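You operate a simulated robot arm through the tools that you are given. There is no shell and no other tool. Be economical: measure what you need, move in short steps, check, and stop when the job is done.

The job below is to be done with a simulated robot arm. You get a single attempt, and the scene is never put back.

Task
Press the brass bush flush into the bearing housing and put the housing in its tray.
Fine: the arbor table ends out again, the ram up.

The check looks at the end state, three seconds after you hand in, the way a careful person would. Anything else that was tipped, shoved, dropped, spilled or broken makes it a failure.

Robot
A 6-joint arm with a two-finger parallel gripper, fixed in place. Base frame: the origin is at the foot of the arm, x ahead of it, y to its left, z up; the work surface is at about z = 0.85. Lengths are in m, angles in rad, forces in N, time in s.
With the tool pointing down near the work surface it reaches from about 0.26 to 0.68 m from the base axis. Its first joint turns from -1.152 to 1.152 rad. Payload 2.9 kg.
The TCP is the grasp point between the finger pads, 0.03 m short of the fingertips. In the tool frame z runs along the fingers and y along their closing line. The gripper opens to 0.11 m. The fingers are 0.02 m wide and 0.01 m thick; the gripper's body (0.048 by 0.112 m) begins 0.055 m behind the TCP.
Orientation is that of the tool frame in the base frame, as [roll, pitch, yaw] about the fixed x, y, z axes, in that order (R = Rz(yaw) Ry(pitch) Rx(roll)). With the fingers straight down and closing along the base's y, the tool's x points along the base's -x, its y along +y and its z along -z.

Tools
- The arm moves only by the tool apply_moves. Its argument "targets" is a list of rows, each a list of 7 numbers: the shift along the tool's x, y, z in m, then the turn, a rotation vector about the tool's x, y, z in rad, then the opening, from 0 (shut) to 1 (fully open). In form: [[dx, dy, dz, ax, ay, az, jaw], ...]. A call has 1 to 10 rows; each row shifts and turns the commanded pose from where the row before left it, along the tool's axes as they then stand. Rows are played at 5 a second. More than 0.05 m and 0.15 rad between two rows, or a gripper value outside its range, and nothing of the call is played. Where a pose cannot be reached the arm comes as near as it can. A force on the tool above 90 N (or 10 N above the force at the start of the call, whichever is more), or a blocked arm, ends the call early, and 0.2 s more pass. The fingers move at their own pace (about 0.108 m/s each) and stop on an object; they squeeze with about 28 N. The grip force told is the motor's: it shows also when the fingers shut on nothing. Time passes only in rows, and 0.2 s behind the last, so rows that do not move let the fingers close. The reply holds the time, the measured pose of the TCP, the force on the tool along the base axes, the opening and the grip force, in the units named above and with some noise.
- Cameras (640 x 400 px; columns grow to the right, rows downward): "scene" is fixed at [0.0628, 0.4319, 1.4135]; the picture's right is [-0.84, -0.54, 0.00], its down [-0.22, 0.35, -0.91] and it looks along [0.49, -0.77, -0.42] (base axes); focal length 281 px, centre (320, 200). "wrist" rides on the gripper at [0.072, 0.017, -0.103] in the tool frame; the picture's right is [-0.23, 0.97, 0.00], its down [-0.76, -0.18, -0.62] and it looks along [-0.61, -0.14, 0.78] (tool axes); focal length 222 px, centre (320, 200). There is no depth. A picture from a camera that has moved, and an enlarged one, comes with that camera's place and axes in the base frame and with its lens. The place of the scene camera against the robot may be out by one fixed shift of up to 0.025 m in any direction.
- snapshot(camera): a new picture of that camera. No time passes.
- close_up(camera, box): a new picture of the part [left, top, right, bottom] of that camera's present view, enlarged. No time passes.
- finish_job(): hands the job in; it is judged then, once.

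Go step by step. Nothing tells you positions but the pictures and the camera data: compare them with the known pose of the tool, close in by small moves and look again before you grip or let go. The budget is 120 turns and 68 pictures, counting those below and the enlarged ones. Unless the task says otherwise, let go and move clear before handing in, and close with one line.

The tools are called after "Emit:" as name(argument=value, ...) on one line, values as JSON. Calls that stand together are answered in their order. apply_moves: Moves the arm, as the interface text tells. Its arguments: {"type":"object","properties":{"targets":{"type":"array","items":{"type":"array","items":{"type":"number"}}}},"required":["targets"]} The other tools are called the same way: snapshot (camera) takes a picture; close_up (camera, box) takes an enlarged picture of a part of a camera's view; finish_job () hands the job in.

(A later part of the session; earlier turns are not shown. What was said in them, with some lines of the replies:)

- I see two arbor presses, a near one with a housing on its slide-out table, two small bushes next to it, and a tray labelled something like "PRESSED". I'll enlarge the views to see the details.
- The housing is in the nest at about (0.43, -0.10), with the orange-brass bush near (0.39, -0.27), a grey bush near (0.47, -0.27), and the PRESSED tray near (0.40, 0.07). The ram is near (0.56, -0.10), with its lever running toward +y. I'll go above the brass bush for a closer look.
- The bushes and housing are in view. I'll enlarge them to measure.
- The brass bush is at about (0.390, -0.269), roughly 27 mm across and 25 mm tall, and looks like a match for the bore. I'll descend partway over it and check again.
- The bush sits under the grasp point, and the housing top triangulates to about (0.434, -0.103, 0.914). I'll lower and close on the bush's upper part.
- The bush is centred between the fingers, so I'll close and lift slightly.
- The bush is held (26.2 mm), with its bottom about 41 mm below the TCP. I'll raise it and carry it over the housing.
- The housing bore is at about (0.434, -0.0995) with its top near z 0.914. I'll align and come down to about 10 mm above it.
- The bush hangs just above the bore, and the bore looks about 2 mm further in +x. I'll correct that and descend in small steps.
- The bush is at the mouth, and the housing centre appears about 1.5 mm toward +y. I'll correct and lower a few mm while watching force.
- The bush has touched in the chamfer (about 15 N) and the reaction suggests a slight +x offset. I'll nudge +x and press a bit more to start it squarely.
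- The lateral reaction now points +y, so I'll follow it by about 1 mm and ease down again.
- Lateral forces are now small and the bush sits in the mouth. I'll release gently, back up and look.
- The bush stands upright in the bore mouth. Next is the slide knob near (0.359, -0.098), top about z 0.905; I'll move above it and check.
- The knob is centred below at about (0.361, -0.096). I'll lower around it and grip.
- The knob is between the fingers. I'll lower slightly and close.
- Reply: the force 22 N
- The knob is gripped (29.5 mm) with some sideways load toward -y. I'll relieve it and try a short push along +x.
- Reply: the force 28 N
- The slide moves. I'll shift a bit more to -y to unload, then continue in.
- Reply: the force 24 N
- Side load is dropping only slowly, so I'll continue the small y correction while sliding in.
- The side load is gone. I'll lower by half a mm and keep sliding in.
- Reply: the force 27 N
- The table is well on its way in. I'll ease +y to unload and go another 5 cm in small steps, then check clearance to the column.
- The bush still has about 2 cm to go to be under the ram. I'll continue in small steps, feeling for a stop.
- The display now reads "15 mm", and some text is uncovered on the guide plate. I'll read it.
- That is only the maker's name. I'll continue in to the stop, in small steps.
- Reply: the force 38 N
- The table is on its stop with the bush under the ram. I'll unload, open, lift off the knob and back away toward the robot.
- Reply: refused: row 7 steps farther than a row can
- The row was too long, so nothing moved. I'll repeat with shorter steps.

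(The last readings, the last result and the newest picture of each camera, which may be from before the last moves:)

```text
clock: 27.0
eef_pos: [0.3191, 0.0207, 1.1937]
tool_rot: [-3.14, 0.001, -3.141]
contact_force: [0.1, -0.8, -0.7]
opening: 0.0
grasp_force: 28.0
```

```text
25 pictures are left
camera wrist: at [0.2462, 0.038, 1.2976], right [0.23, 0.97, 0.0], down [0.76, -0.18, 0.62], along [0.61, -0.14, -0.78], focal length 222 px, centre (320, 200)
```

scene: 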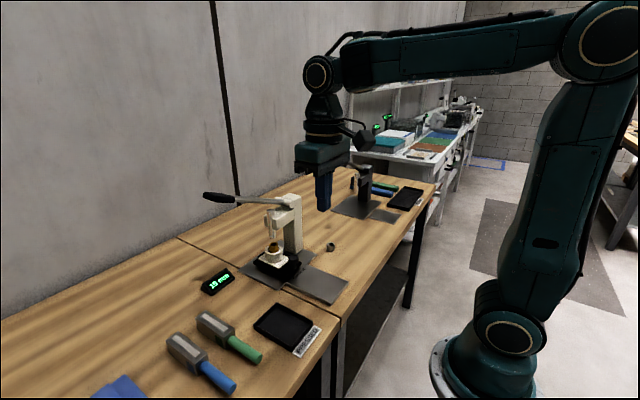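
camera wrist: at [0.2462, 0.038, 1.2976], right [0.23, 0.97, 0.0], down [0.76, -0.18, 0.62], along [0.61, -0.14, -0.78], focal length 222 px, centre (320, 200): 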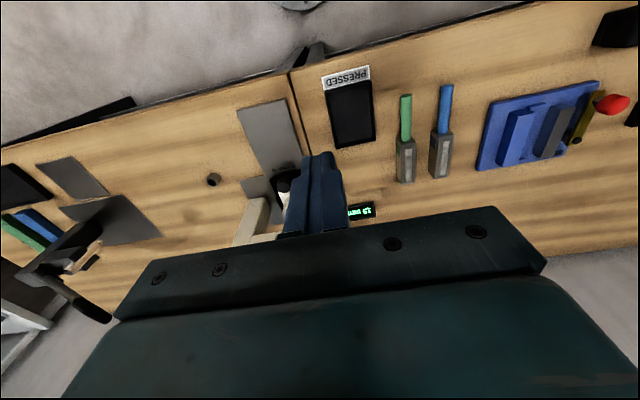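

The table stays in and the press is clear. The lever lies roughly in the plane x≈0.575, pivot near (y -0.16, z 1.05), grip near (0.575, 0.055, 1.14). I'll turn the gripper 90° so the fingers close along x, then look at the lever from above.

Emit:
apply_moves(targets=[[0, 0, -0.01, 0, 0, 0.1428, 0.5], [0, 0, -0.01, 0, 0, 0.1428, 0.5], [0, 0, -0.01, 0, 0, 0.1428, 0.5], [0, 0, -0.01, 0, 0, 0.1428, 0.5], [0, 0, -0.01, 0, 0, 0.1428, 0.5], [0, 0, -0.01, 0, 0, 0.1428, 0.5], [0, 0, -0.01, 0, 0, 0.1428, 0.5], [0, 0, -0.01, 0, 0, 0.1428, 0.5], [0, 0, -0.01, 0, 0, 0.1428, 0.5], [0, 0, -0.01, 0, 0, 0.1428, 0.5]])

Emit:
apply_moves(targets=[[0, 0, 0, 0, 0, 0.1428, 0.6], [0.01, 0.045, 0, 0, 0, 0, 0.6], [0.01, 0.045, 0, 0, 0, 0, 0.6], [0.01, 0.045, 0, 0, 0, 0, 0.6], [0.01, 0.045, 0, 0, 0, 0, 0.6], [0, 0, 0, 0, 0, 0, 0.6]])

Emit:
snapshot(camera="wrist")

Emit:
close_up(camera="scene", box=[190, 120, 350, 300])

```text
clock: 29.2
eef_pos: [0.3183, 0.0195, 1.2956]
tool_rot: [3.14, -0.001, 1.712]
contact_force: [0.6, -0.5, 0.0]
opening: 0.0548
grasp_force: 0.1
```

```text
clock: 30.6
eef_pos: [0.4971, 0.0619, 1.2935]
tool_rot: [3.141, 0.0, 1.572]
contact_force: [0.1, 0.0, -0.1]
opening: 0.0661
grasp_force: 0.2
```

```text
24 pictures are left
camera wrist: at [0.5143, 0.1349, 1.3968], right [0.97, -0.23, 0.0], down [-0.18, -0.76, 0.62], along [-0.14, -0.61, -0.78], focal length 222 px, centre (320, 200)
```

wrist: 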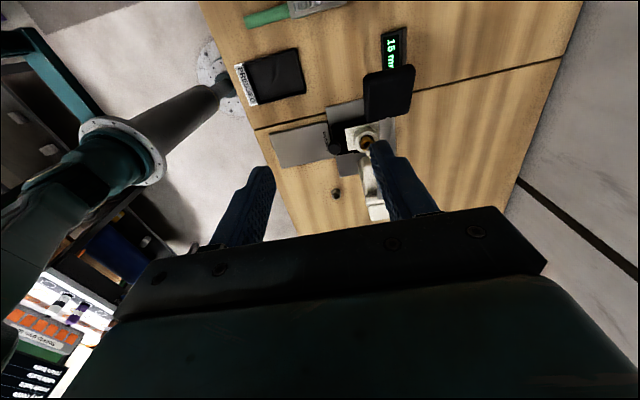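

```text
2.22 times, centred on (270, 210) of scene
camera zoom: at [0.0628, 0.4319, 1.4135], right [-0.84, -0.54, 0.0], down [-0.22, 0.35, -0.91], along [0.49, -0.77, -0.42], focal length 625 px, centre (431, 178)
```

zoom: 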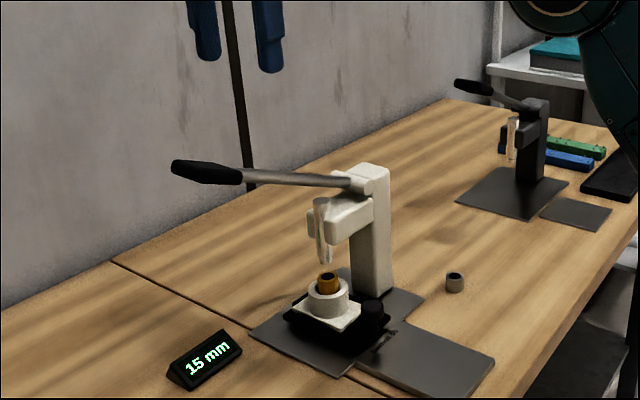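

The grip appears at about (0.571, 0.06, 1.14). I'll enlarge it to judge its shape and width.

Emit:
close_up(camera="wrist", box=[340, 40, 440, 160])

Emit:
close_up(camera="scene", box=[190, 170, 310, 250])

```text
3.33 times, centred on (390, 100) of wrist
camera zoom: at [0.5143, 0.1349, 1.3968], right [0.97, -0.23, 0.0], down [-0.18, -0.76, 0.62], along [-0.14, -0.61, -0.78], focal length 740 px, centre (87, 533)
```

zoom: 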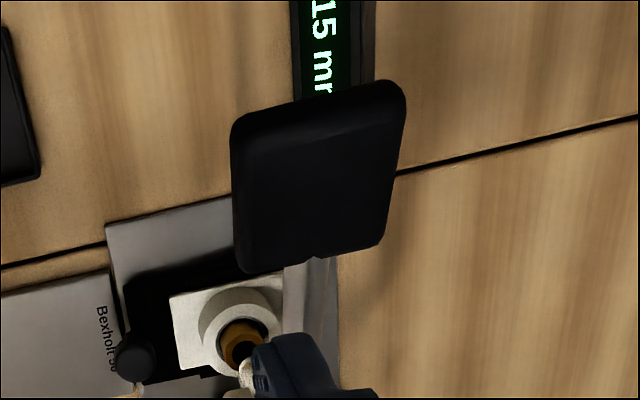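

```text
5.00 times, centred on (250, 210) of scene
camera zoom: at [0.0628, 0.4319, 1.4135], right [-0.84, -0.54, 0.0], down [-0.22, 0.35, -0.91], along [0.49, -0.77, -0.42], focal length 1406 px, centre (670, 150)
```

zoom: 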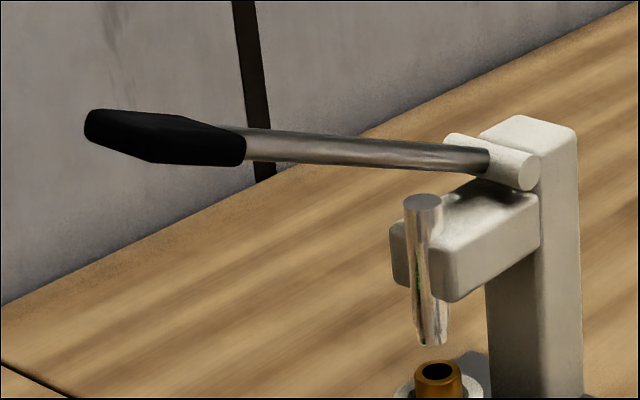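

The grip is a flat paddle about 50 mm wide in x, centred near (0.570, 0.062, 1.150), with the pivot near (y -0.168, z 1.046). I'll go above it with the jaws wide and check before straddling it.

Emit:
apply_moves(targets=[[0, 0.0365, 0, 0, 0, 0, 0.95], [0, 0.0365, 0.01, 0, 0, 0, 0.95], [0, 0, 0.03, 0, 0, 0, 0.95], [0, 0, 0.03, 0, 0, 0, 0.95], [0, 0, 0, 0, 0, 0, 0.95]])

Emit:
snapshot(camera="wrist")

Emit:
close_up(camera="scene", box=[180, 140, 300, 220])

```text
clock: 31.8
eef_pos: [0.546, 0.0603, 1.2021]
tool_rot: [3.139, 0.001, 1.572]
contact_force: [0.3, 0.6, 1.4]
opening: 0.1045
grasp_force: 0.1
out of reach, approached as far as the arm can: row 1, 2
```

```text
20 pictures are left
camera wrist: at [0.5627, 0.1329, 1.3064], right [0.97, -0.23, 0.0], down [-0.18, -0.76, 0.62], along [-0.14, -0.61, -0.78], focal length 222 px, centre (320, 200)
```

wrist: 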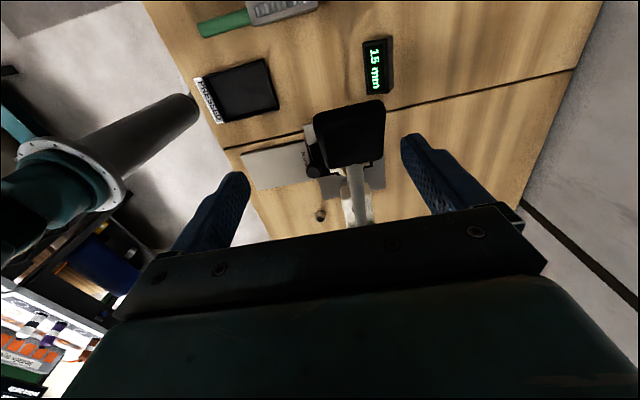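

```text
5.00 times, centred on (240, 180) of scene
camera zoom: at [0.0628, 0.4319, 1.4135], right [-0.84, -0.54, 0.0], down [-0.22, 0.35, -0.91], along [0.49, -0.77, -0.42], focal length 1406 px, centre (720, 300)
```

zoom: 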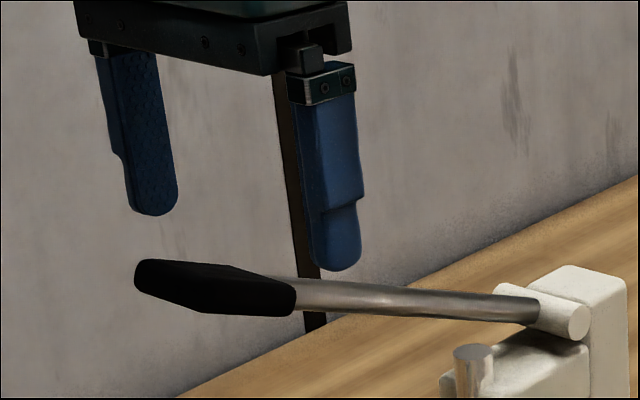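

Reach is limited at this height, but the paddle (x≈0.569) fits between the fingers. I'll shift +x while lowering around it.

Emit:
apply_moves(targets=[[0, 0.012, 0, 0, 0, 0, 0.95], [0.002, 0.011, 0.01, 0, 0, 0, 0.95], [0, 0, 0.02, 0, 0, 0, 0.95], [0, 0, 0.02, 0, 0, 0, 0.95], [0, 0, 0, 0, 0, 0, 0.95]])

Emit:
snapshot(camera="wrist")

```text
clock: 33.0
eef_pos: [0.569, 0.0619, 1.1518]
tool_rot: [3.14, 0.0, 1.572]
contact_force: [-0.4, -0.1, -0.9]
opening: 0.1045
grasp_force: 0.2
```

```text
18 pictures are left
camera wrist: at [0.5864, 0.135, 1.2554], right [0.97, -0.23, 0.0], down [-0.18, -0.76, 0.62], along [-0.14, -0.61, -0.78], focal length 222 px, centre (320, 200)
```

wrist: 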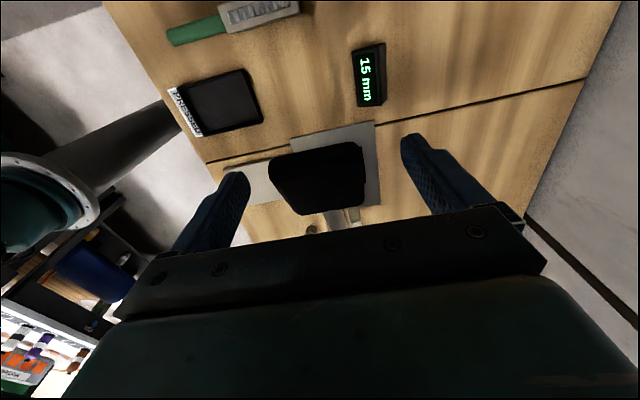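

The paddle is centred between the jaws at the right height. I'll close on it.

Emit:
apply_moves(targets=[[0, 0, 0, 0, 0, 0, 0.6], [0, 0, 0, 0, 0, 0, 0.3], [0, 0, 0, 0, 0, 0, 0.3], [0, 0, 0, 0, 0, 0, 0.3]])

```text
clock: 34.0
eef_pos: [0.5701, 0.0619, 1.1516]
tool_rot: [3.138, 0.0, 1.573]
contact_force: [7.6, 0.5, -1.6]
opening: 0.05
grasp_force: 45.4
```

Gripped at 50 mm width. I'll swing the lever down along its arc about 10° and check the forces.

Emit:
apply_moves(targets=[[0.0039, 0, 0.0094, 0, 0, 0, 0.3], [0.0038, 0, 0.0094, 0, 0, 0, 0.3], [0.0035, 0, 0.0105, 0, 0, 0, 0.3], [0.0032, 0, 0.0105, 0, 0, 0, 0.3], [0, 0, 0, 0, 0, 0, 0.3]])

Emit:
close_up(camera="scene", box=[190, 160, 350, 300])

```text
clock: 35.2
eef_pos: [0.5712, 0.0748, 1.1131]
tool_rot: [3.138, 0.0, 1.574]
contact_force: [14.5, 11.8, 8.6]
opening: 0.0498
grasp_force: 45.1
```

```text
2.86 times, centred on (270, 230) of scene
camera zoom: at [0.063, 0.4323, 1.4133], right [-0.84, -0.54, 0.0], down [-0.22, 0.35, -0.91], along [0.49, -0.77, -0.42], focal length 803 px, centre (463, 114)
```

zoom: 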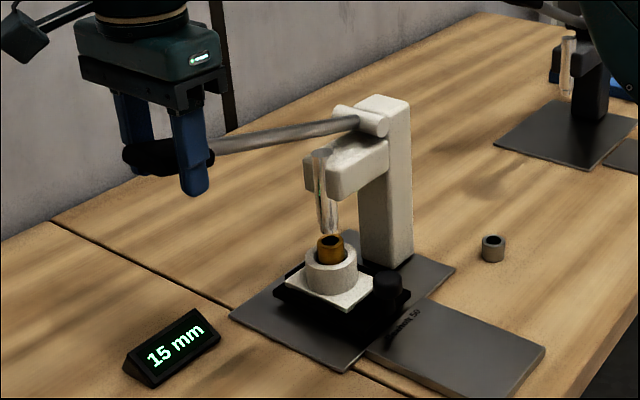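

The lever swings, the ram is coming down onto the bush. I'll continue another 10° in small rows.

Emit:
apply_moves(targets=[[0.0026, 0, 0.0072, 0, 0, 0, 0.3], [0.0018, 0, 0.0072, 0, 0, 0, 0.3], [0.0014, 0, 0.0072, 0, 0, 0, 0.3], [0.0012, 0, 0.0073, 0, 0, 0, 0.3], [0.001, 0, 0.0073, 0, 0, 0, 0.3], [0.0007, 0, 0.0073, 0, 0, 0, 0.3], [0, 0, 0, 0, 0, 0, 0.3]])

Emit:
close_up(camera="scene", box=[190, 160, 350, 300])

```text
clock: 36.8
eef_pos: [0.5702, 0.0825, 1.0676]
tool_rot: [3.139, -0.003, 1.569]
contact_force: [20.4, -17.6, 5.3]
opening: 0.05
grasp_force: 44.9
```

```text
2.86 times, centred on (270, 230) of scene
camera zoom: at [0.0633, 0.4314, 1.4136], right [-0.84, -0.54, 0.0], down [-0.22, 0.35, -0.91], along [0.49, -0.77, -0.42], focal length 803 px, centre (463, 114)
```

zoom: 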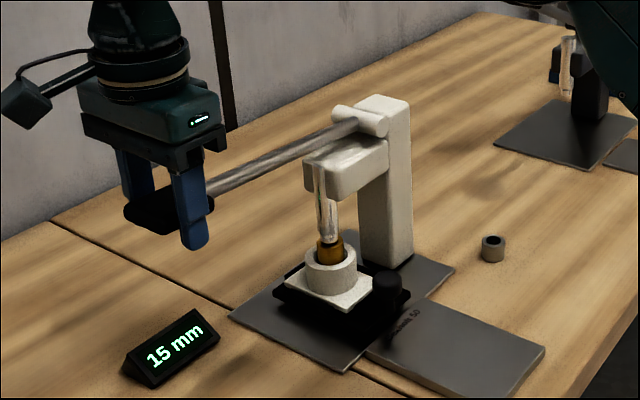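

The ram is about to touch the bush. I'll continue in finer steps, watching force and the display.

Emit:
apply_moves(targets=[[-0.001, 0, 0.005, 0, 0, 0, 0.3], [0.0003, 0, 0.005, 0, 0, 0, 0.3], [0.0002, 0, 0.005, 0, 0, 0, 0.3], [0, 0, 0.005, 0, 0, 0, 0.3], [0, 0, 0.005, 0, 0, 0, 0.3], [0, 0, 0, 0, 0, 0, 0.3]])

Emit:
close_up(camera="scene", box=[190, 160, 350, 300])

```text
clock: 38.2
eef_pos: [0.5698, 0.0833, 1.0428]
tool_rot: [3.139, -0.002, 1.572]
contact_force: [15.2, -3.9, 13.2]
opening: 0.0497
grasp_force: 44.4
```

```text
2.86 times, centred on (270, 230) of scene
camera zoom: at [0.063, 0.4318, 1.4135], right [-0.84, -0.54, 0.0], down [-0.22, 0.35, -0.91], along [0.49, -0.77, -0.42], focal length 803 px, centre (463, 114)
```

zoom: 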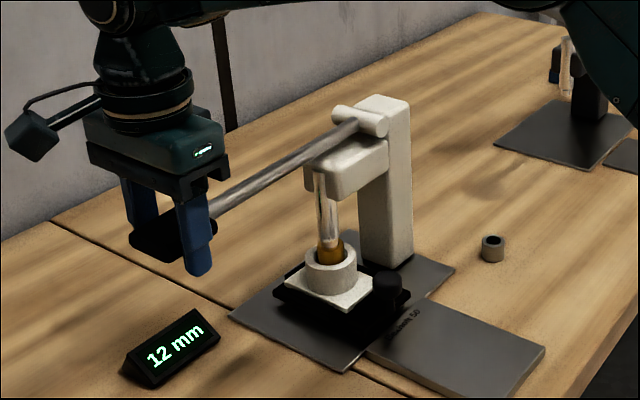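

Display is down to 12 mm at low force. I'll continue along the arc.

Emit:
apply_moves(targets=[[-0.0001, 0, 0.005, 0, 0, 0, 0.3], [-0.0003, 0, 0.005, 0, 0, 0, 0.3], [-0.0004, 0, 0.005, 0, 0, 0, 0.3], [-0.0005, 0, 0.005, 0, 0, 0, 0.3], [-0.0005, 0, 0.005, 0, 0, 0, 0.3], [-0.0006, 0, 0.005, 0, 0, 0, 0.3], [0, 0, 0, 0, 0, 0, 0.3]])

Emit:
close_up(camera="scene", box=[190, 160, 350, 300])

```text
clock: 39.8
eef_pos: [0.57, 0.0815, 1.013]
tool_rot: [3.138, -0.003, 1.574]
contact_force: [12.2, 4.5, 14.3]
opening: 0.0497
grasp_force: 45.1
```

```text
2.86 times, centred on (270, 230) of scene
camera zoom: at [0.0628, 0.4321, 1.4134], right [-0.84, -0.54, 0.0], down [-0.22, 0.35, -0.91], along [0.49, -0.77, -0.42], focal length 803 px, centre (463, 114)
```

zoom: 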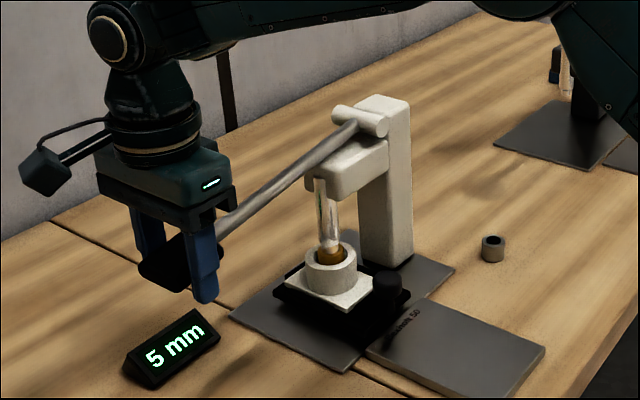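

5 mm left, about 21 mm of lever travel. I'll go 15 mm and then check.

Emit:
apply_moves(targets=[[-0.0008, 0, 0.005, 0, 0, 0, 0.3], [-0.0008, 0, 0.005, 0, 0, 0, 0.3], [-0.0009, 0, 0.005, 0, 0, 0, 0.3], [0, 0, 0, 0, 0, 0, 0.3]])

Emit:
close_up(camera="scene", box=[190, 220, 310, 300])

```text
clock: 40.8
eef_pos: [0.5698, 0.0783, 0.9984]
tool_rot: [3.139, -0.002, 1.572]
contact_force: [13.2, -0.4, 16.4]
opening: 0.0498
grasp_force: 45.1
```

```text
5.00 times, centred on (250, 260) of scene
camera zoom: at [0.0628, 0.4319, 1.4135], right [-0.84, -0.54, 0.0], down [-0.22, 0.35, -0.91], along [0.49, -0.77, -0.42], focal length 1406 px, centre (670, -100)
```

zoom: 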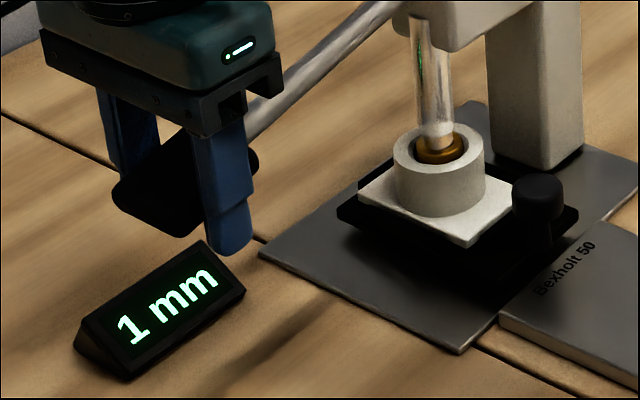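

1 mm left, about 4 mm of lever. I'll take 2 mm steps and watch for the force rise.

Emit:
apply_moves(targets=[[-0.0004, 0, 0.002, 0, 0, 0, 0.3], [-0.0004, 0, 0.002, 0, 0, 0, 0.3], [0, 0, 0, 0, 0, 0, 0.3]])

Emit:
close_up(camera="scene", box=[190, 220, 310, 300])

```text
clock: 41.6
eef_pos: [0.5698, 0.077, 0.9942]
tool_rot: [3.137, -0.002, 1.569]
contact_force: [12.4, -8.1, 18.9]
opening: 0.0498
grasp_force: 45.3
```

```text
5.00 times, centred on (250, 260) of scene
camera zoom: at [0.0628, 0.4317, 1.4135], right [-0.84, -0.54, 0.0], down [-0.22, 0.35, -0.91], along [0.49, -0.77, -0.42], focal length 1406 px, centre (670, -100)
```

zoom: 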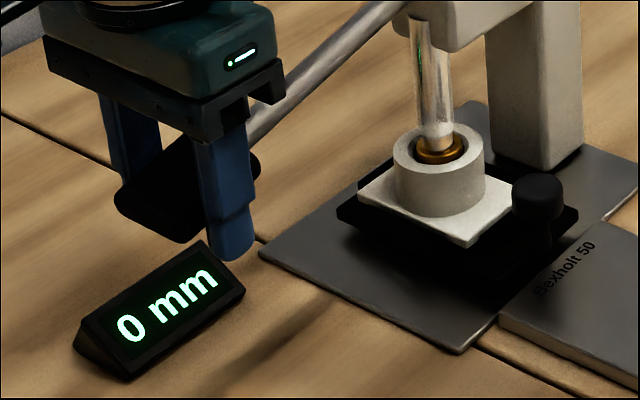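

The display shows 0 mm. I'll add 1 mm of lever travel (about 0.25 mm at the ram) to take up rounding and read the force, then begin raising the lever.

Emit:
apply_moves(targets=[[-0.0002, 0, 0.001, 0, 0, 0, 0.3], [0, 0, 0, 0, 0, 0, 0.3]])

```text
clock: 42.2
eef_pos: [0.5698, 0.0764, 0.9939]
tool_rot: [3.137, -0.003, 1.57]
contact_force: [15.7, -5.8, 16.6]
opening: 0.0496
grasp_force: 45.4
```

Flush and settled. Now I'll raise the lever back along the same arc.

Emit:
apply_moves(targets=[[0.001, 0, -0.005, 0, 0, 0, 0.3], [0.0017, 0, -0.01, 0, 0, 0, 0.3], [0.0014, 0, -0.01, 0, 0, 0, 0.3], [0.001, 0, -0.01, 0, 0, 0, 0.3], [0.0007, 0, -0.01, 0, 0, 0, 0.3], [0.0001, 0, -0.01, 0, 0, 0, 0.3], [-0.0002, 0, -0.01, 0, 0, 0, 0.3], [0.0003, 0, -0.01, 0, 0, 0, 0.3], [0, 0, 0, 0, 0, 0, 0.3]])

Emit:
apply_moves(targets=[[-0.0007, 0, -0.0073, 0, 0, 0, 0.3], [-0.001, 0, -0.0073, 0, 0, 0, 0.3], [-0.0012, 0, -0.0073, 0, 0, 0, 0.3], [-0.0014, 0, -0.0072, 0, 0, 0, 0.3], [-0.0018, 0, -0.0072, 0, 0, 0, 0.3], [-0.0026, 0, -0.0072, 0, 0, 0, 0.3], [-0.0032, 0, -0.0105, 0, 0, 0, 0.3], [-0.0035, 0, -0.0105, 0, 0, 0, 0.3], [0, 0, 0, 0, 0, 0, 0.3]])

```text
clock: 44.2
eef_pos: [0.5701, 0.0814, 1.067]
tool_rot: [3.14, -0.003, 1.571]
contact_force: [19.1, -11.3, -5.5]
opening: 0.0497
grasp_force: 44.9
```

```text
clock: 46.2
eef_pos: [0.5713, 0.0691, 1.1311]
tool_rot: [3.137, 0.001, 1.572]
contact_force: [14.0, 9.7, -1.7]
opening: 0.0497
grasp_force: 44.7
```

Nearly back at the top. I'll do the last part of the arc gently until the stop.

Emit:
apply_moves(targets=[[-0.0038, 0, -0.0094, 0, 0, 0, 0.3], [-0.0039, 0, -0.0094, 0, 0, 0, 0.3], [-0.0014, 0, -0.003, 0, 0, 0, 0.3], [0, 0, 0, 0, 0, 0, 0.3]])

Emit:
close_up(camera="scene", box=[190, 160, 350, 300])

```text
clock: 47.2
eef_pos: [0.57, 0.0621, 1.1501]
tool_rot: [-3.137, 0.001, 1.58]
contact_force: [14.3, 27.0, -31.6]
opening: 0.0498
grasp_force: 44.7
```

```text
2.86 times, centred on (270, 230) of scene
camera zoom: at [0.0638, 0.4329, 1.4131], right [-0.84, -0.54, 0.0], down [-0.22, 0.35, -0.91], along [0.49, -0.77, -0.42], focal length 803 px, centre (463, 114)
```

zoom: 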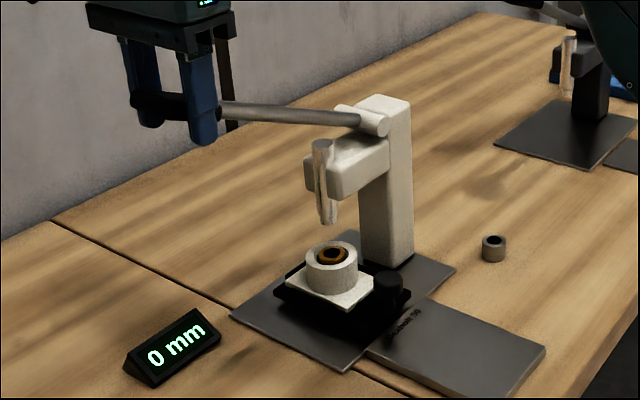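

The ram is up on its stop and the display holds 0 mm. I'll unload slightly, open wide, lift off the paddle and back away.

Emit:
apply_moves(targets=[[0.0014, 0, 0.003, 0, 0, 0, 0.3], [0, 0, 0, 0, 0, 0, 0.95], [0, 0, 0, 0, 0, 0, 0.95], [0, 0, 0, 0, 0, 0, 0.95], [0, 0, -0.025, 0, 0, 0, 0.95], [0, -0.01, -0.025, 0, 0, 0, 0.95], [0, -0.01, -0.025, 0, 0, 0, 0.95], [0, -0.02, -0.025, 0, 0, 0, 0.95], [0, -0.04, -0.02, 0, 0, 0, 0.95], [0, 0, 0, 0, 0, 0, 0.95]])

```text
clock: 49.4
eef_pos: [0.4887, 0.0588, 1.2716]
tool_rot: [3.14, 0.0, 1.571]
contact_force: [-0.1, 0.1, 0.3]
opening: 0.1046
grasp_force: 0.1
```

Clear of the lever. I'll retreat toward the robot and turn the gripper back so it closes along y.

Emit:
apply_moves(targets=[[0, -0.04, 0, 0, 0, 0, 0.6], [0, -0.04, 0, 0, 0, 0, 0.6], [0, -0.03, 0, 0, 0, -0.1428, 0.6], [0, 0, 0, 0, 0, -0.1428, 0.6], [0, 0, 0, 0, 0, -0.1428, 0.6], [0, 0, 0, 0, 0, -0.1428, 0.6], [0, 0, 0, 0, 0, -0.1428, 0.6], [0, 0, 0, 0, 0, -0.1428, 0.6], [0, 0, 0, 0, 0, -0.1428, 0.6], [0, 0, 0, 0, 0, -0.1428, 0.6]])

Emit:
apply_moves(targets=[[0, 0, 0.02, 0, 0, -0.1428, 0.5], [0, 0, 0.02, 0, 0, -0.1428, 0.5], [0, 0, 0.02, 0, 0, -0.1428, 0.5], [0, -0.03, 0.035, 0, 0, 0, 0.5], [0, -0.03, 0.035, 0, 0, 0, 0.5], [0, -0.03, 0.035, 0, 0, 0, 0.5], [0, -0.03, 0.035, 0, 0, 0, 0.5], [0, -0.03, 0.035, 0, 0, 0, 0.5], [0, 0, 0.035, 0, 0, 0, 0.5], [0, 0, 0, 0, 0, 0, 0.5]])

```text
clock: 51.6
eef_pos: [0.3785, 0.06, 1.2705]
tool_rot: [3.14, -0.003, 2.719]
contact_force: [0.4, -0.4, 0.2]
opening: 0.0663
grasp_force: 0.1
```

```text
clock: 53.8
eef_pos: [0.3812, -0.089, 1.0019]
tool_rot: [-3.14, 0.002, -3.138]
contact_force: [0.2, 1.1, 0.0]
opening: 0.055
grasp_force: 0.2
```

Now I'll approach the knob from the robot side, above its top, at (0.495, -0.0995).

Emit:
apply_moves(targets=[[0, -0.0105, 0.024, 0, 0, 0, 0.5], [0, 0, 0.023, 0, 0, 0, 0.5], [-0.04, 0, 0, 0, 0, 0, 0.5], [-0.04, 0, 0, 0, 0, 0, 0.5], [-0.034, 0, 0, 0, 0, 0, 0.5], [0, 0, 0, 0, 0, 0, 0.5]])

Emit:
snapshot(camera="wrist")

```text
clock: 55.2
eef_pos: [0.4961, -0.1017, 0.9533]
tool_rot: [-3.139, 0.001, -3.14]
contact_force: [-0.1, 0.5, 0.2]
opening: 0.0549
grasp_force: 0.1
```

```text
10 pictures are left
camera wrist: at [0.4229, -0.085, 1.0576], right [0.23, 0.97, 0.0], down [0.76, -0.18, 0.62], along [0.61, -0.14, -0.78], focal length 222 px, centre (320, 200)
```

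wrist: 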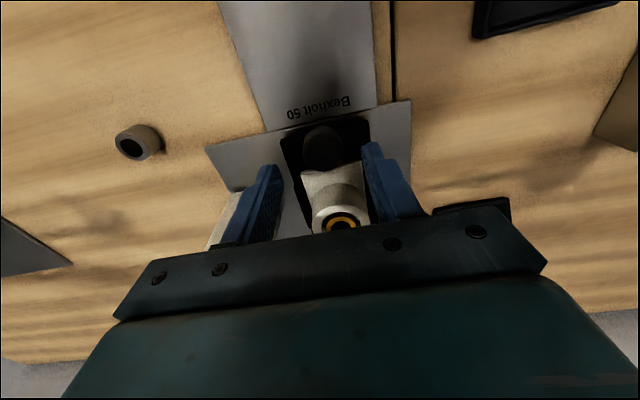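

The knob is centred between the fingers; lower, grip and pull out.

Emit:
apply_moves(targets=[[0, 0.0005, 0.02, 0, 0, 0, 0.5], [0, 0, 0.019, 0, 0, 0, 0.5], [0, 0, 0, 0, 0, 0, 0], [0, 0, 0, 0, 0, 0, 0], [0, 0, 0, 0, 0, 0, 0]])

Emit:
apply_moves(targets=[[0.006, 0, 0, 0, 0, 0, 0], [0.01, 0, 0, 0, 0, 0, 0], [0.01, 0, 0, 0, 0, 0, 0], [0.01, 0, 0, 0, 0, 0, 0], [0, 0, 0, 0, 0, 0, 0]])

```text
clock: 56.4
eef_pos: [0.493, -0.0996, 0.9141]
tool_rot: [3.139, 0.003, -3.139]
contact_force: [0.1, 13.9, -1.3]
opening: 0.0294
grasp_force: 44.6
```

```text
clock: 57.6
eef_pos: [0.4569, -0.1003, 0.9146]
tool_rot: [3.141, -0.001, -3.139]
contact_force: [1.8, 14.5, -4.2]
opening: 0.0294
grasp_force: 45.2
```

Sliding out nicely. I'll continue to the outer stop.

Emit:
apply_moves(targets=[[0.012, 0.001, 0, 0, 0, 0, 0], [0.012, 0, 0, 0, 0, 0, 0], [0.012, 0, 0, 0, 0, 0, 0], [0.012, 0, 0, 0, 0, 0, 0], [0.012, 0, 0, 0, 0, 0, 0], [0.012, 0, 0, 0, 0, 0, 0], [0.012, 0, 0, 0, 0, 0, 0], [0.008, 0, 0, 0, 0, 0, 0], [0, 0, 0, 0, 0, 0, 0]])

Emit:
apply_moves(targets=[[0.002, 0, 0, 0, 0, 0, 0], [0.002, 0, 0, 0, 0, 0, 0], [0, 0, 0, 0, 0, 0, 0]])

```text
clock: 59.6
eef_pos: [0.3661, -0.0996, 0.915]
tool_rot: [3.139, 0.0, -3.141]
contact_force: [1.0, 1.5, -23.7]
opening: 0.0292
grasp_force: 44.9
```

```text
clock: 60.4
eef_pos: [0.3602, -0.1004, 0.9144]
tool_rot: [3.142, 0.001, -3.141]
contact_force: [2.0, -1.6, -24.6]
opening: 0.0291
grasp_force: 44.7
```

No stop felt yet; a couple more mm.

Emit:
apply_moves(targets=[[0.002, 0, 0.0005, 0, 0, 0, 0], [0.002, 0, 0, 0, 0, 0, 0], [0, 0, 0, 0, 0, 0, 0]])

Emit:
close_up(camera="scene", box=[190, 170, 370, 310])

```text
clock: 61.2
eef_pos: [0.3582, -0.0993, 0.9136]
tool_rot: [3.14, 0.006, -3.141]
contact_force: [9.2, -6.4, -16.7]
opening: 0.0291
grasp_force: 45.2
```

```text
2.86 times, centred on (280, 240) of scene
camera zoom: at [0.0632, 0.4317, 1.4135], right [-0.84, -0.54, 0.0], down [-0.22, 0.35, -0.91], along [0.49, -0.77, -0.42], focal length 803 px, centre (434, 86)
```

zoom: 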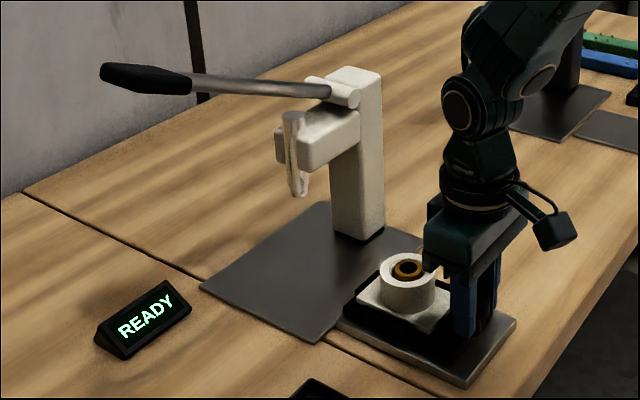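

The display says READY with the table out. I'll release the knob, lift, and move over the housing boss.

Emit:
apply_moves(targets=[[-0.001, 0, 0, 0, 0, 0, 0.5], [0, 0, 0, 0, 0, 0, 0.5], [0, 0, -0.03, 0, 0, 0, 0.5], [0, 0, -0.035, 0, 0, 0, 0.85], [-0.037, 0, 0, 0, 0, 0, 0.85], [-0.037, 0, 0, 0, 0, 0, 0.85], [0, 0, 0.015, 0, 0, 0, 0.85], [0, 0, 0, 0, 0, 0, 0.85]])

Emit:
snapshot(camera="wrist")

```text
clock: 63.0
eef_pos: [0.4335, -0.1005, 0.9667]
tool_rot: [3.141, 0.003, -3.142]
contact_force: [-0.4, -0.4, -0.1]
opening: 0.0933
grasp_force: 0.1
```

```text
8 pictures are left
camera wrist: at [0.3613, -0.083, 1.0694], right [0.23, 0.97, 0.0], down [0.76, -0.18, 0.62], along [0.61, -0.14, -0.78], focal length 222 px, centre (320, 200)
```

wrist: 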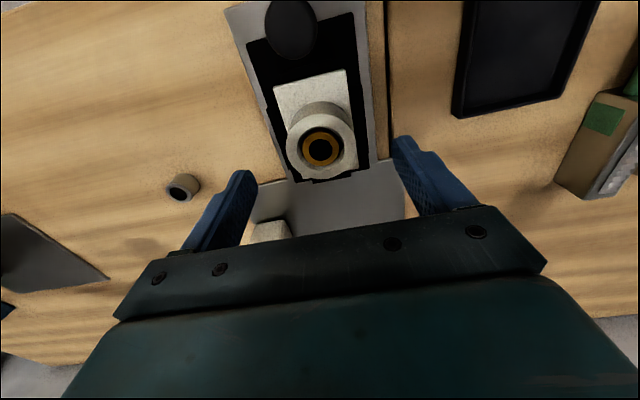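

The boss is centred at (0.434, -0.0995). I'll lower around it and close.

Emit:
apply_moves(targets=[[-0.0008, 0.0008, 0.025, 0, 0, 0, 0.85], [0, 0, 0.023, 0, 0, 0, 0.85], [0, 0, 0, 0, 0, 0, 0.6], [0, 0, 0, 0, 0, 0, 0.3], [0, 0, 0, 0, 0, 0, 0.3], [0, 0, 0, 0, 0, 0, 0.3]])

```text
clock: 64.4
eef_pos: [0.4322, -0.0997, 0.9176]
tool_rot: [3.14, 0.002, 3.141]
contact_force: [2.1, -2.6, -2.8]
opening: 0.0537
grasp_force: 28.0
```

Boss gripped at 53.7 mm. I'll lift straight up slowly.

Emit:
apply_moves(targets=[[0, 0, -0.005, 0, 0, 0, 0.2], [0, 0, -0.01, 0, 0, 0, 0.2], [0, 0, -0.02, 0, 0, 0, 0.2], [0, 0, -0.03, 0, 0, 0, 0.2], [0, 0, -0.03, 0, 0, 0, 0.2], [0, 0, 0, 0, 0, 0, 0.2]])

Emit:
snapshot(camera="scene")

Emit:
snapshot(camera="wrist")

```text
clock: 65.8
eef_pos: [0.4344, -0.0977, 1.0127]
tool_rot: [-3.14, 0.001, -3.14]
contact_force: [0.2, -0.9, -4.9]
opening: 0.054
grasp_force: 27.9
```

```text
7 pictures are left
```

scene: 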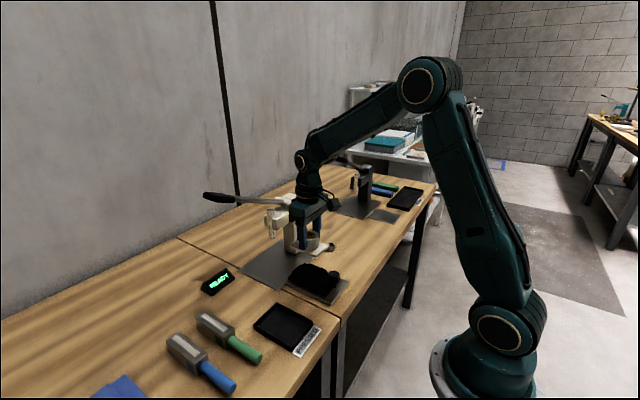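

```text
6 pictures are left
camera wrist: at [0.3621, -0.08, 1.1163], right [0.23, 0.97, 0.0], down [0.76, -0.18, 0.62], along [0.61, -0.14, -0.78], focal length 222 px, centre (320, 200)
```

wrist: 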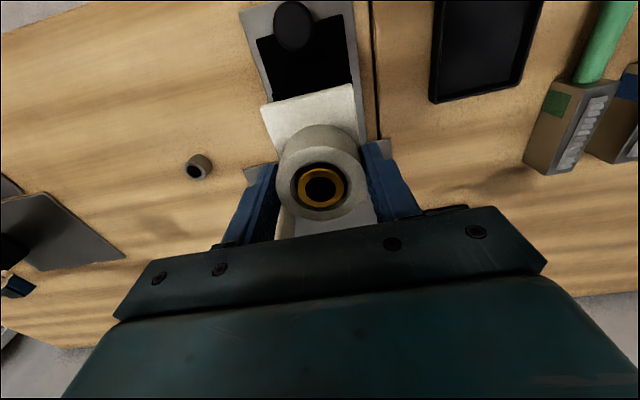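

Housing is held securely. The PRESSED tray spans about x 0.344–0.454, y 0.02–0.103, so I'll carry it over the tray centre (0.398, 0.061).

Emit:
apply_moves(targets=[[0.009, 0.04, 0, 0, 0, 0, 0.2], [0.009, 0.04, 0, 0, 0, 0, 0.2], [0.009, 0.04, 0, 0, 0, 0, 0.2], [0.009, 0.039, 0, 0, 0, 0, 0.2], [0, 0, 0.025, 0, 0, 0, 0.2], [0, 0, 0.02, 0, 0, 0, 0.2], [0, 0, 0, 0, 0, 0, 0.2]])

Emit:
snapshot(camera="wrist")

Emit:
close_up(camera="scene", box=[220, 230, 350, 370])

```text
clock: 67.4
eef_pos: [0.3975, 0.0607, 0.9669]
tool_rot: [3.141, 0.002, -3.138]
contact_force: [0.0, -0.1, -4.2]
opening: 0.0535
grasp_force: 27.5
```

```text
5 pictures are left
camera wrist: at [0.325, 0.0778, 1.0702], right [0.23, 0.97, 0.0], down [0.76, -0.18, 0.62], along [0.61, -0.14, -0.78], focal length 222 px, centre (320, 200)
```

wrist: 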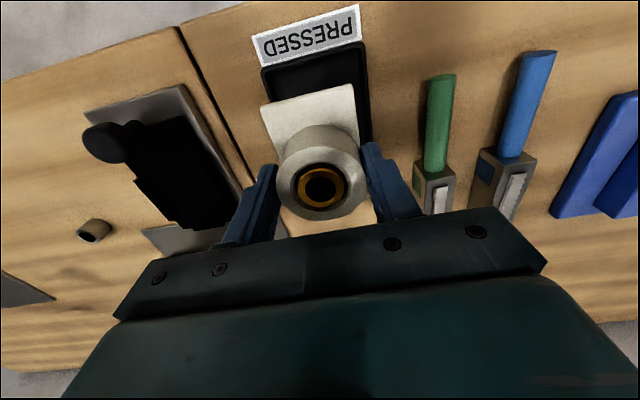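

```text
2.86 times, centred on (285, 300) of scene
camera zoom: at [0.0628, 0.4319, 1.4134], right [-0.84, -0.54, 0.0], down [-0.22, 0.35, -0.91], along [0.49, -0.77, -0.42], focal length 803 px, centre (420, -86)
```

zoom: 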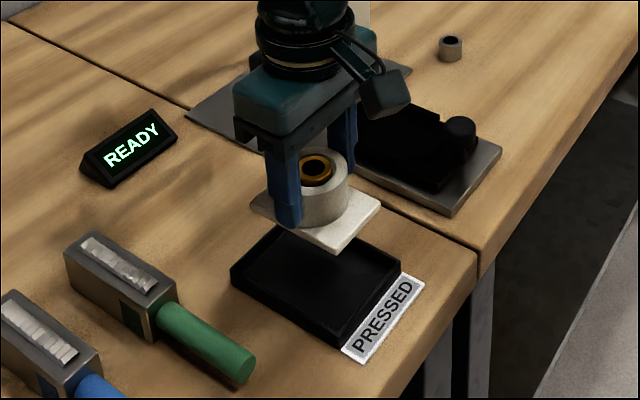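

The housing is over the tray; the tray centre looks about 4 mm further +y. I'll correct and lower, then feel for the floor.

Emit:
apply_moves(targets=[[0, 0.004, 0, 0, 0, 0, 0.2], [0, 0, 0.02, 0, 0, 0, 0.2], [0, 0, 0.02, 0, 0, 0, 0.2], [0, 0, 0.008, 0, 0, 0, 0.2], [0, 0, 0, 0, 0, 0, 0.2]])

Emit:
close_up(camera="scene", box=[250, 260, 330, 360])

```text
clock: 68.6
eef_pos: [0.397, 0.0635, 0.9188]
tool_rot: [-3.14, 0.003, -3.14]
contact_force: [0.4, 0.1, -3.5]
opening: 0.0536
grasp_force: 28.2
```

```text
4.00 times, centred on (290, 310) of scene
camera zoom: at [0.0628, 0.4319, 1.4134], right [-0.84, -0.54, 0.0], down [-0.22, 0.35, -0.91], along [0.49, -0.77, -0.42], focal length 1124 px, centre (440, -240)
```

zoom: 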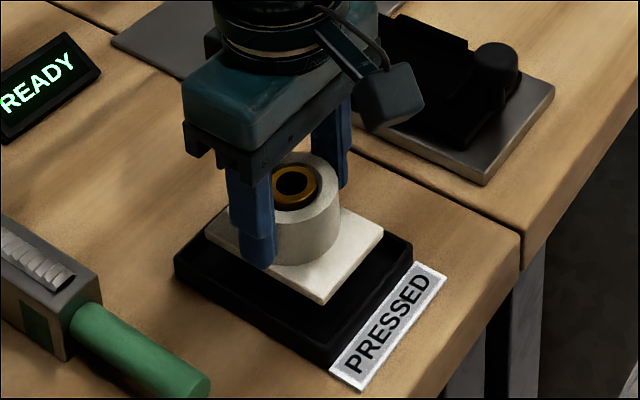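

Well aligned with the tray. I'll lower in 3 mm steps until I feel the floor.

Emit:
apply_moves(targets=[[0, 0, 0.004, 0, 0, 0, 0.2], [0, 0, 0.004, 0, 0, 0, 0.2], [0, 0, 0.003, 0, 0, 0, 0.2], [0, 0, 0, 0, 0, 0, 0.2]])

```text
clock: 69.6
eef_pos: [0.3973, 0.0638, 0.9076]
tool_rot: [-3.142, 0.0, -3.141]
contact_force: [0.9, 1.1, -4.0]
opening: 0.0537
grasp_force: 28.0
```

Emit:
apply_moves(targets=[[0, 0, 0.003, 0, 0, 0, 0.2], [0, 0, 0.003, 0, 0, 0, 0.2], [0, 0, 0, 0, 0, 0, 0.2]])

```text
clock: 70.4
eef_pos: [0.3981, 0.065, 0.9005]
tool_rot: [3.142, 0.002, -3.139]
contact_force: [0.4, 0.6, -4.2]
opening: 0.0536
grasp_force: 27.6
```

No floor contact yet (weight still about 4 N); I'll continue in 2 mm steps.

Emit:
apply_moves(targets=[[0, 0, 0.002, 0, 0, 0, 0.2], [0, 0, 0.002, 0, 0, 0, 0.2], [0, 0, 0, 0, 0, 0, 0.2]])

```text
clock: 71.2
eef_pos: [0.3973, 0.0643, 0.8983]
tool_rot: [-3.141, 0.001, 3.141]
contact_force: [-2.1, -0.4, 8.0]
opening: 0.0536
grasp_force: 28.6
```

Contact felt. I'll verify it's the tray floor, not the rim, before letting go.

Emit:
close_up(camera="scene", box=[250, 260, 330, 360])

```text
4.00 times, centred on (290, 310) of scene
camera zoom: at [0.0626, 0.4319, 1.4135], right [-0.84, -0.54, 0.0], down [-0.22, 0.35, -0.91], along [0.49, -0.77, -0.42], focal length 1124 px, centre (440, -240)
```

zoom: 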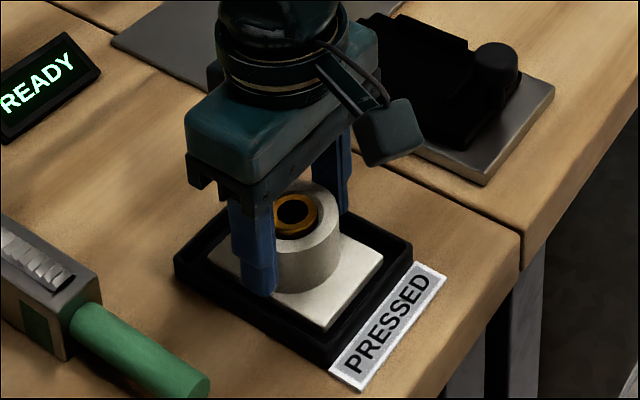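

The flange sits inside the tray walls on the floor. I'll open moderately and lift straight up.

Emit:
apply_moves(targets=[[0, 0, 0, 0, 0, 0, 0.6], [0, 0, 0, 0, 0, 0, 0.62], [0, 0, -0.015, 0, 0, 0, 0.65], [0, 0, -0.03, 0, 0, 0, 0.65], [0, 0, -0.04, 0, 0, 0, 0.65], [0.02, 0, -0.04, 0, 0, 0, 0.65], [0.02, 0, -0.04, 0, 0, 0, 0.65], [0, 0, 0, 0, 0, 0, 0.65]])

Emit:
snapshot(camera="wrist")

Emit:
close_up(camera="scene", box=[190, 170, 370, 370])

```text
clock: 73.0
eef_pos: [0.3555, 0.0631, 1.0622]
tool_rot: [-3.141, 0.002, -3.141]
contact_force: [-0.6, 0.3, 0.4]
opening: 0.0714
grasp_force: 0.1
```

```text
1 pictures are left
camera wrist: at [0.2837, 0.0814, 1.1656], right [0.23, 0.97, 0.0], down [0.76, -0.18, 0.62], along [0.61, -0.14, -0.78], focal length 222 px, centre (320, 200)
```

wrist: 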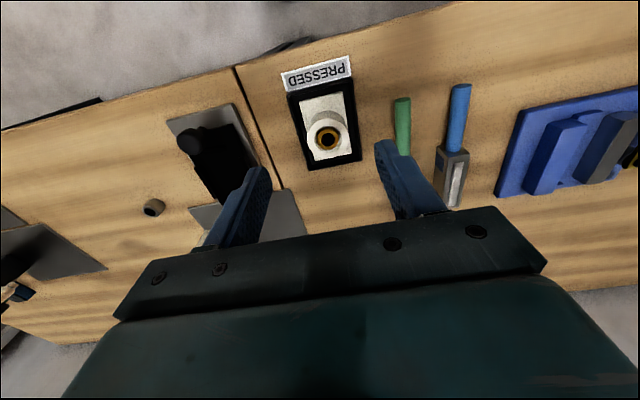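

```text
2.00 times, centred on (280, 270) of scene
camera zoom: at [0.0627, 0.4319, 1.4135], right [-0.84, -0.54, 0.0], down [-0.22, 0.35, -0.91], along [0.49, -0.77, -0.42], focal length 562 px, centre (400, 60)
```

zoom: 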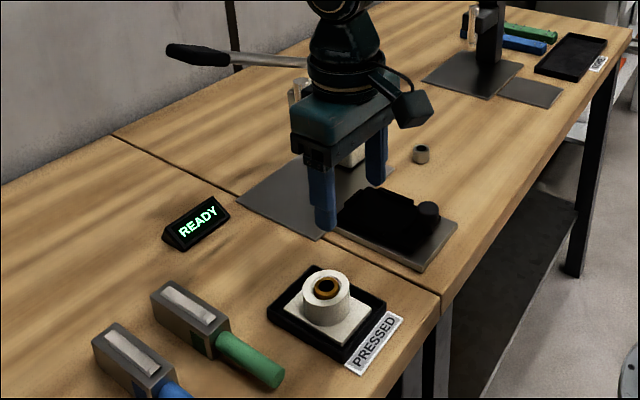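

The housing with its bush sits flat in the PRESSED tray. The table is out, the ram is up, the display reads READY, and the gripper is clear, so I'm handing in.

Emit:
finish_job()

```text
The job is handed in.
```

The brass bush is pressed into the housing (the press display read 0 mm), and the housing is in the PRESSED tray with the arbor table out and the ram up.
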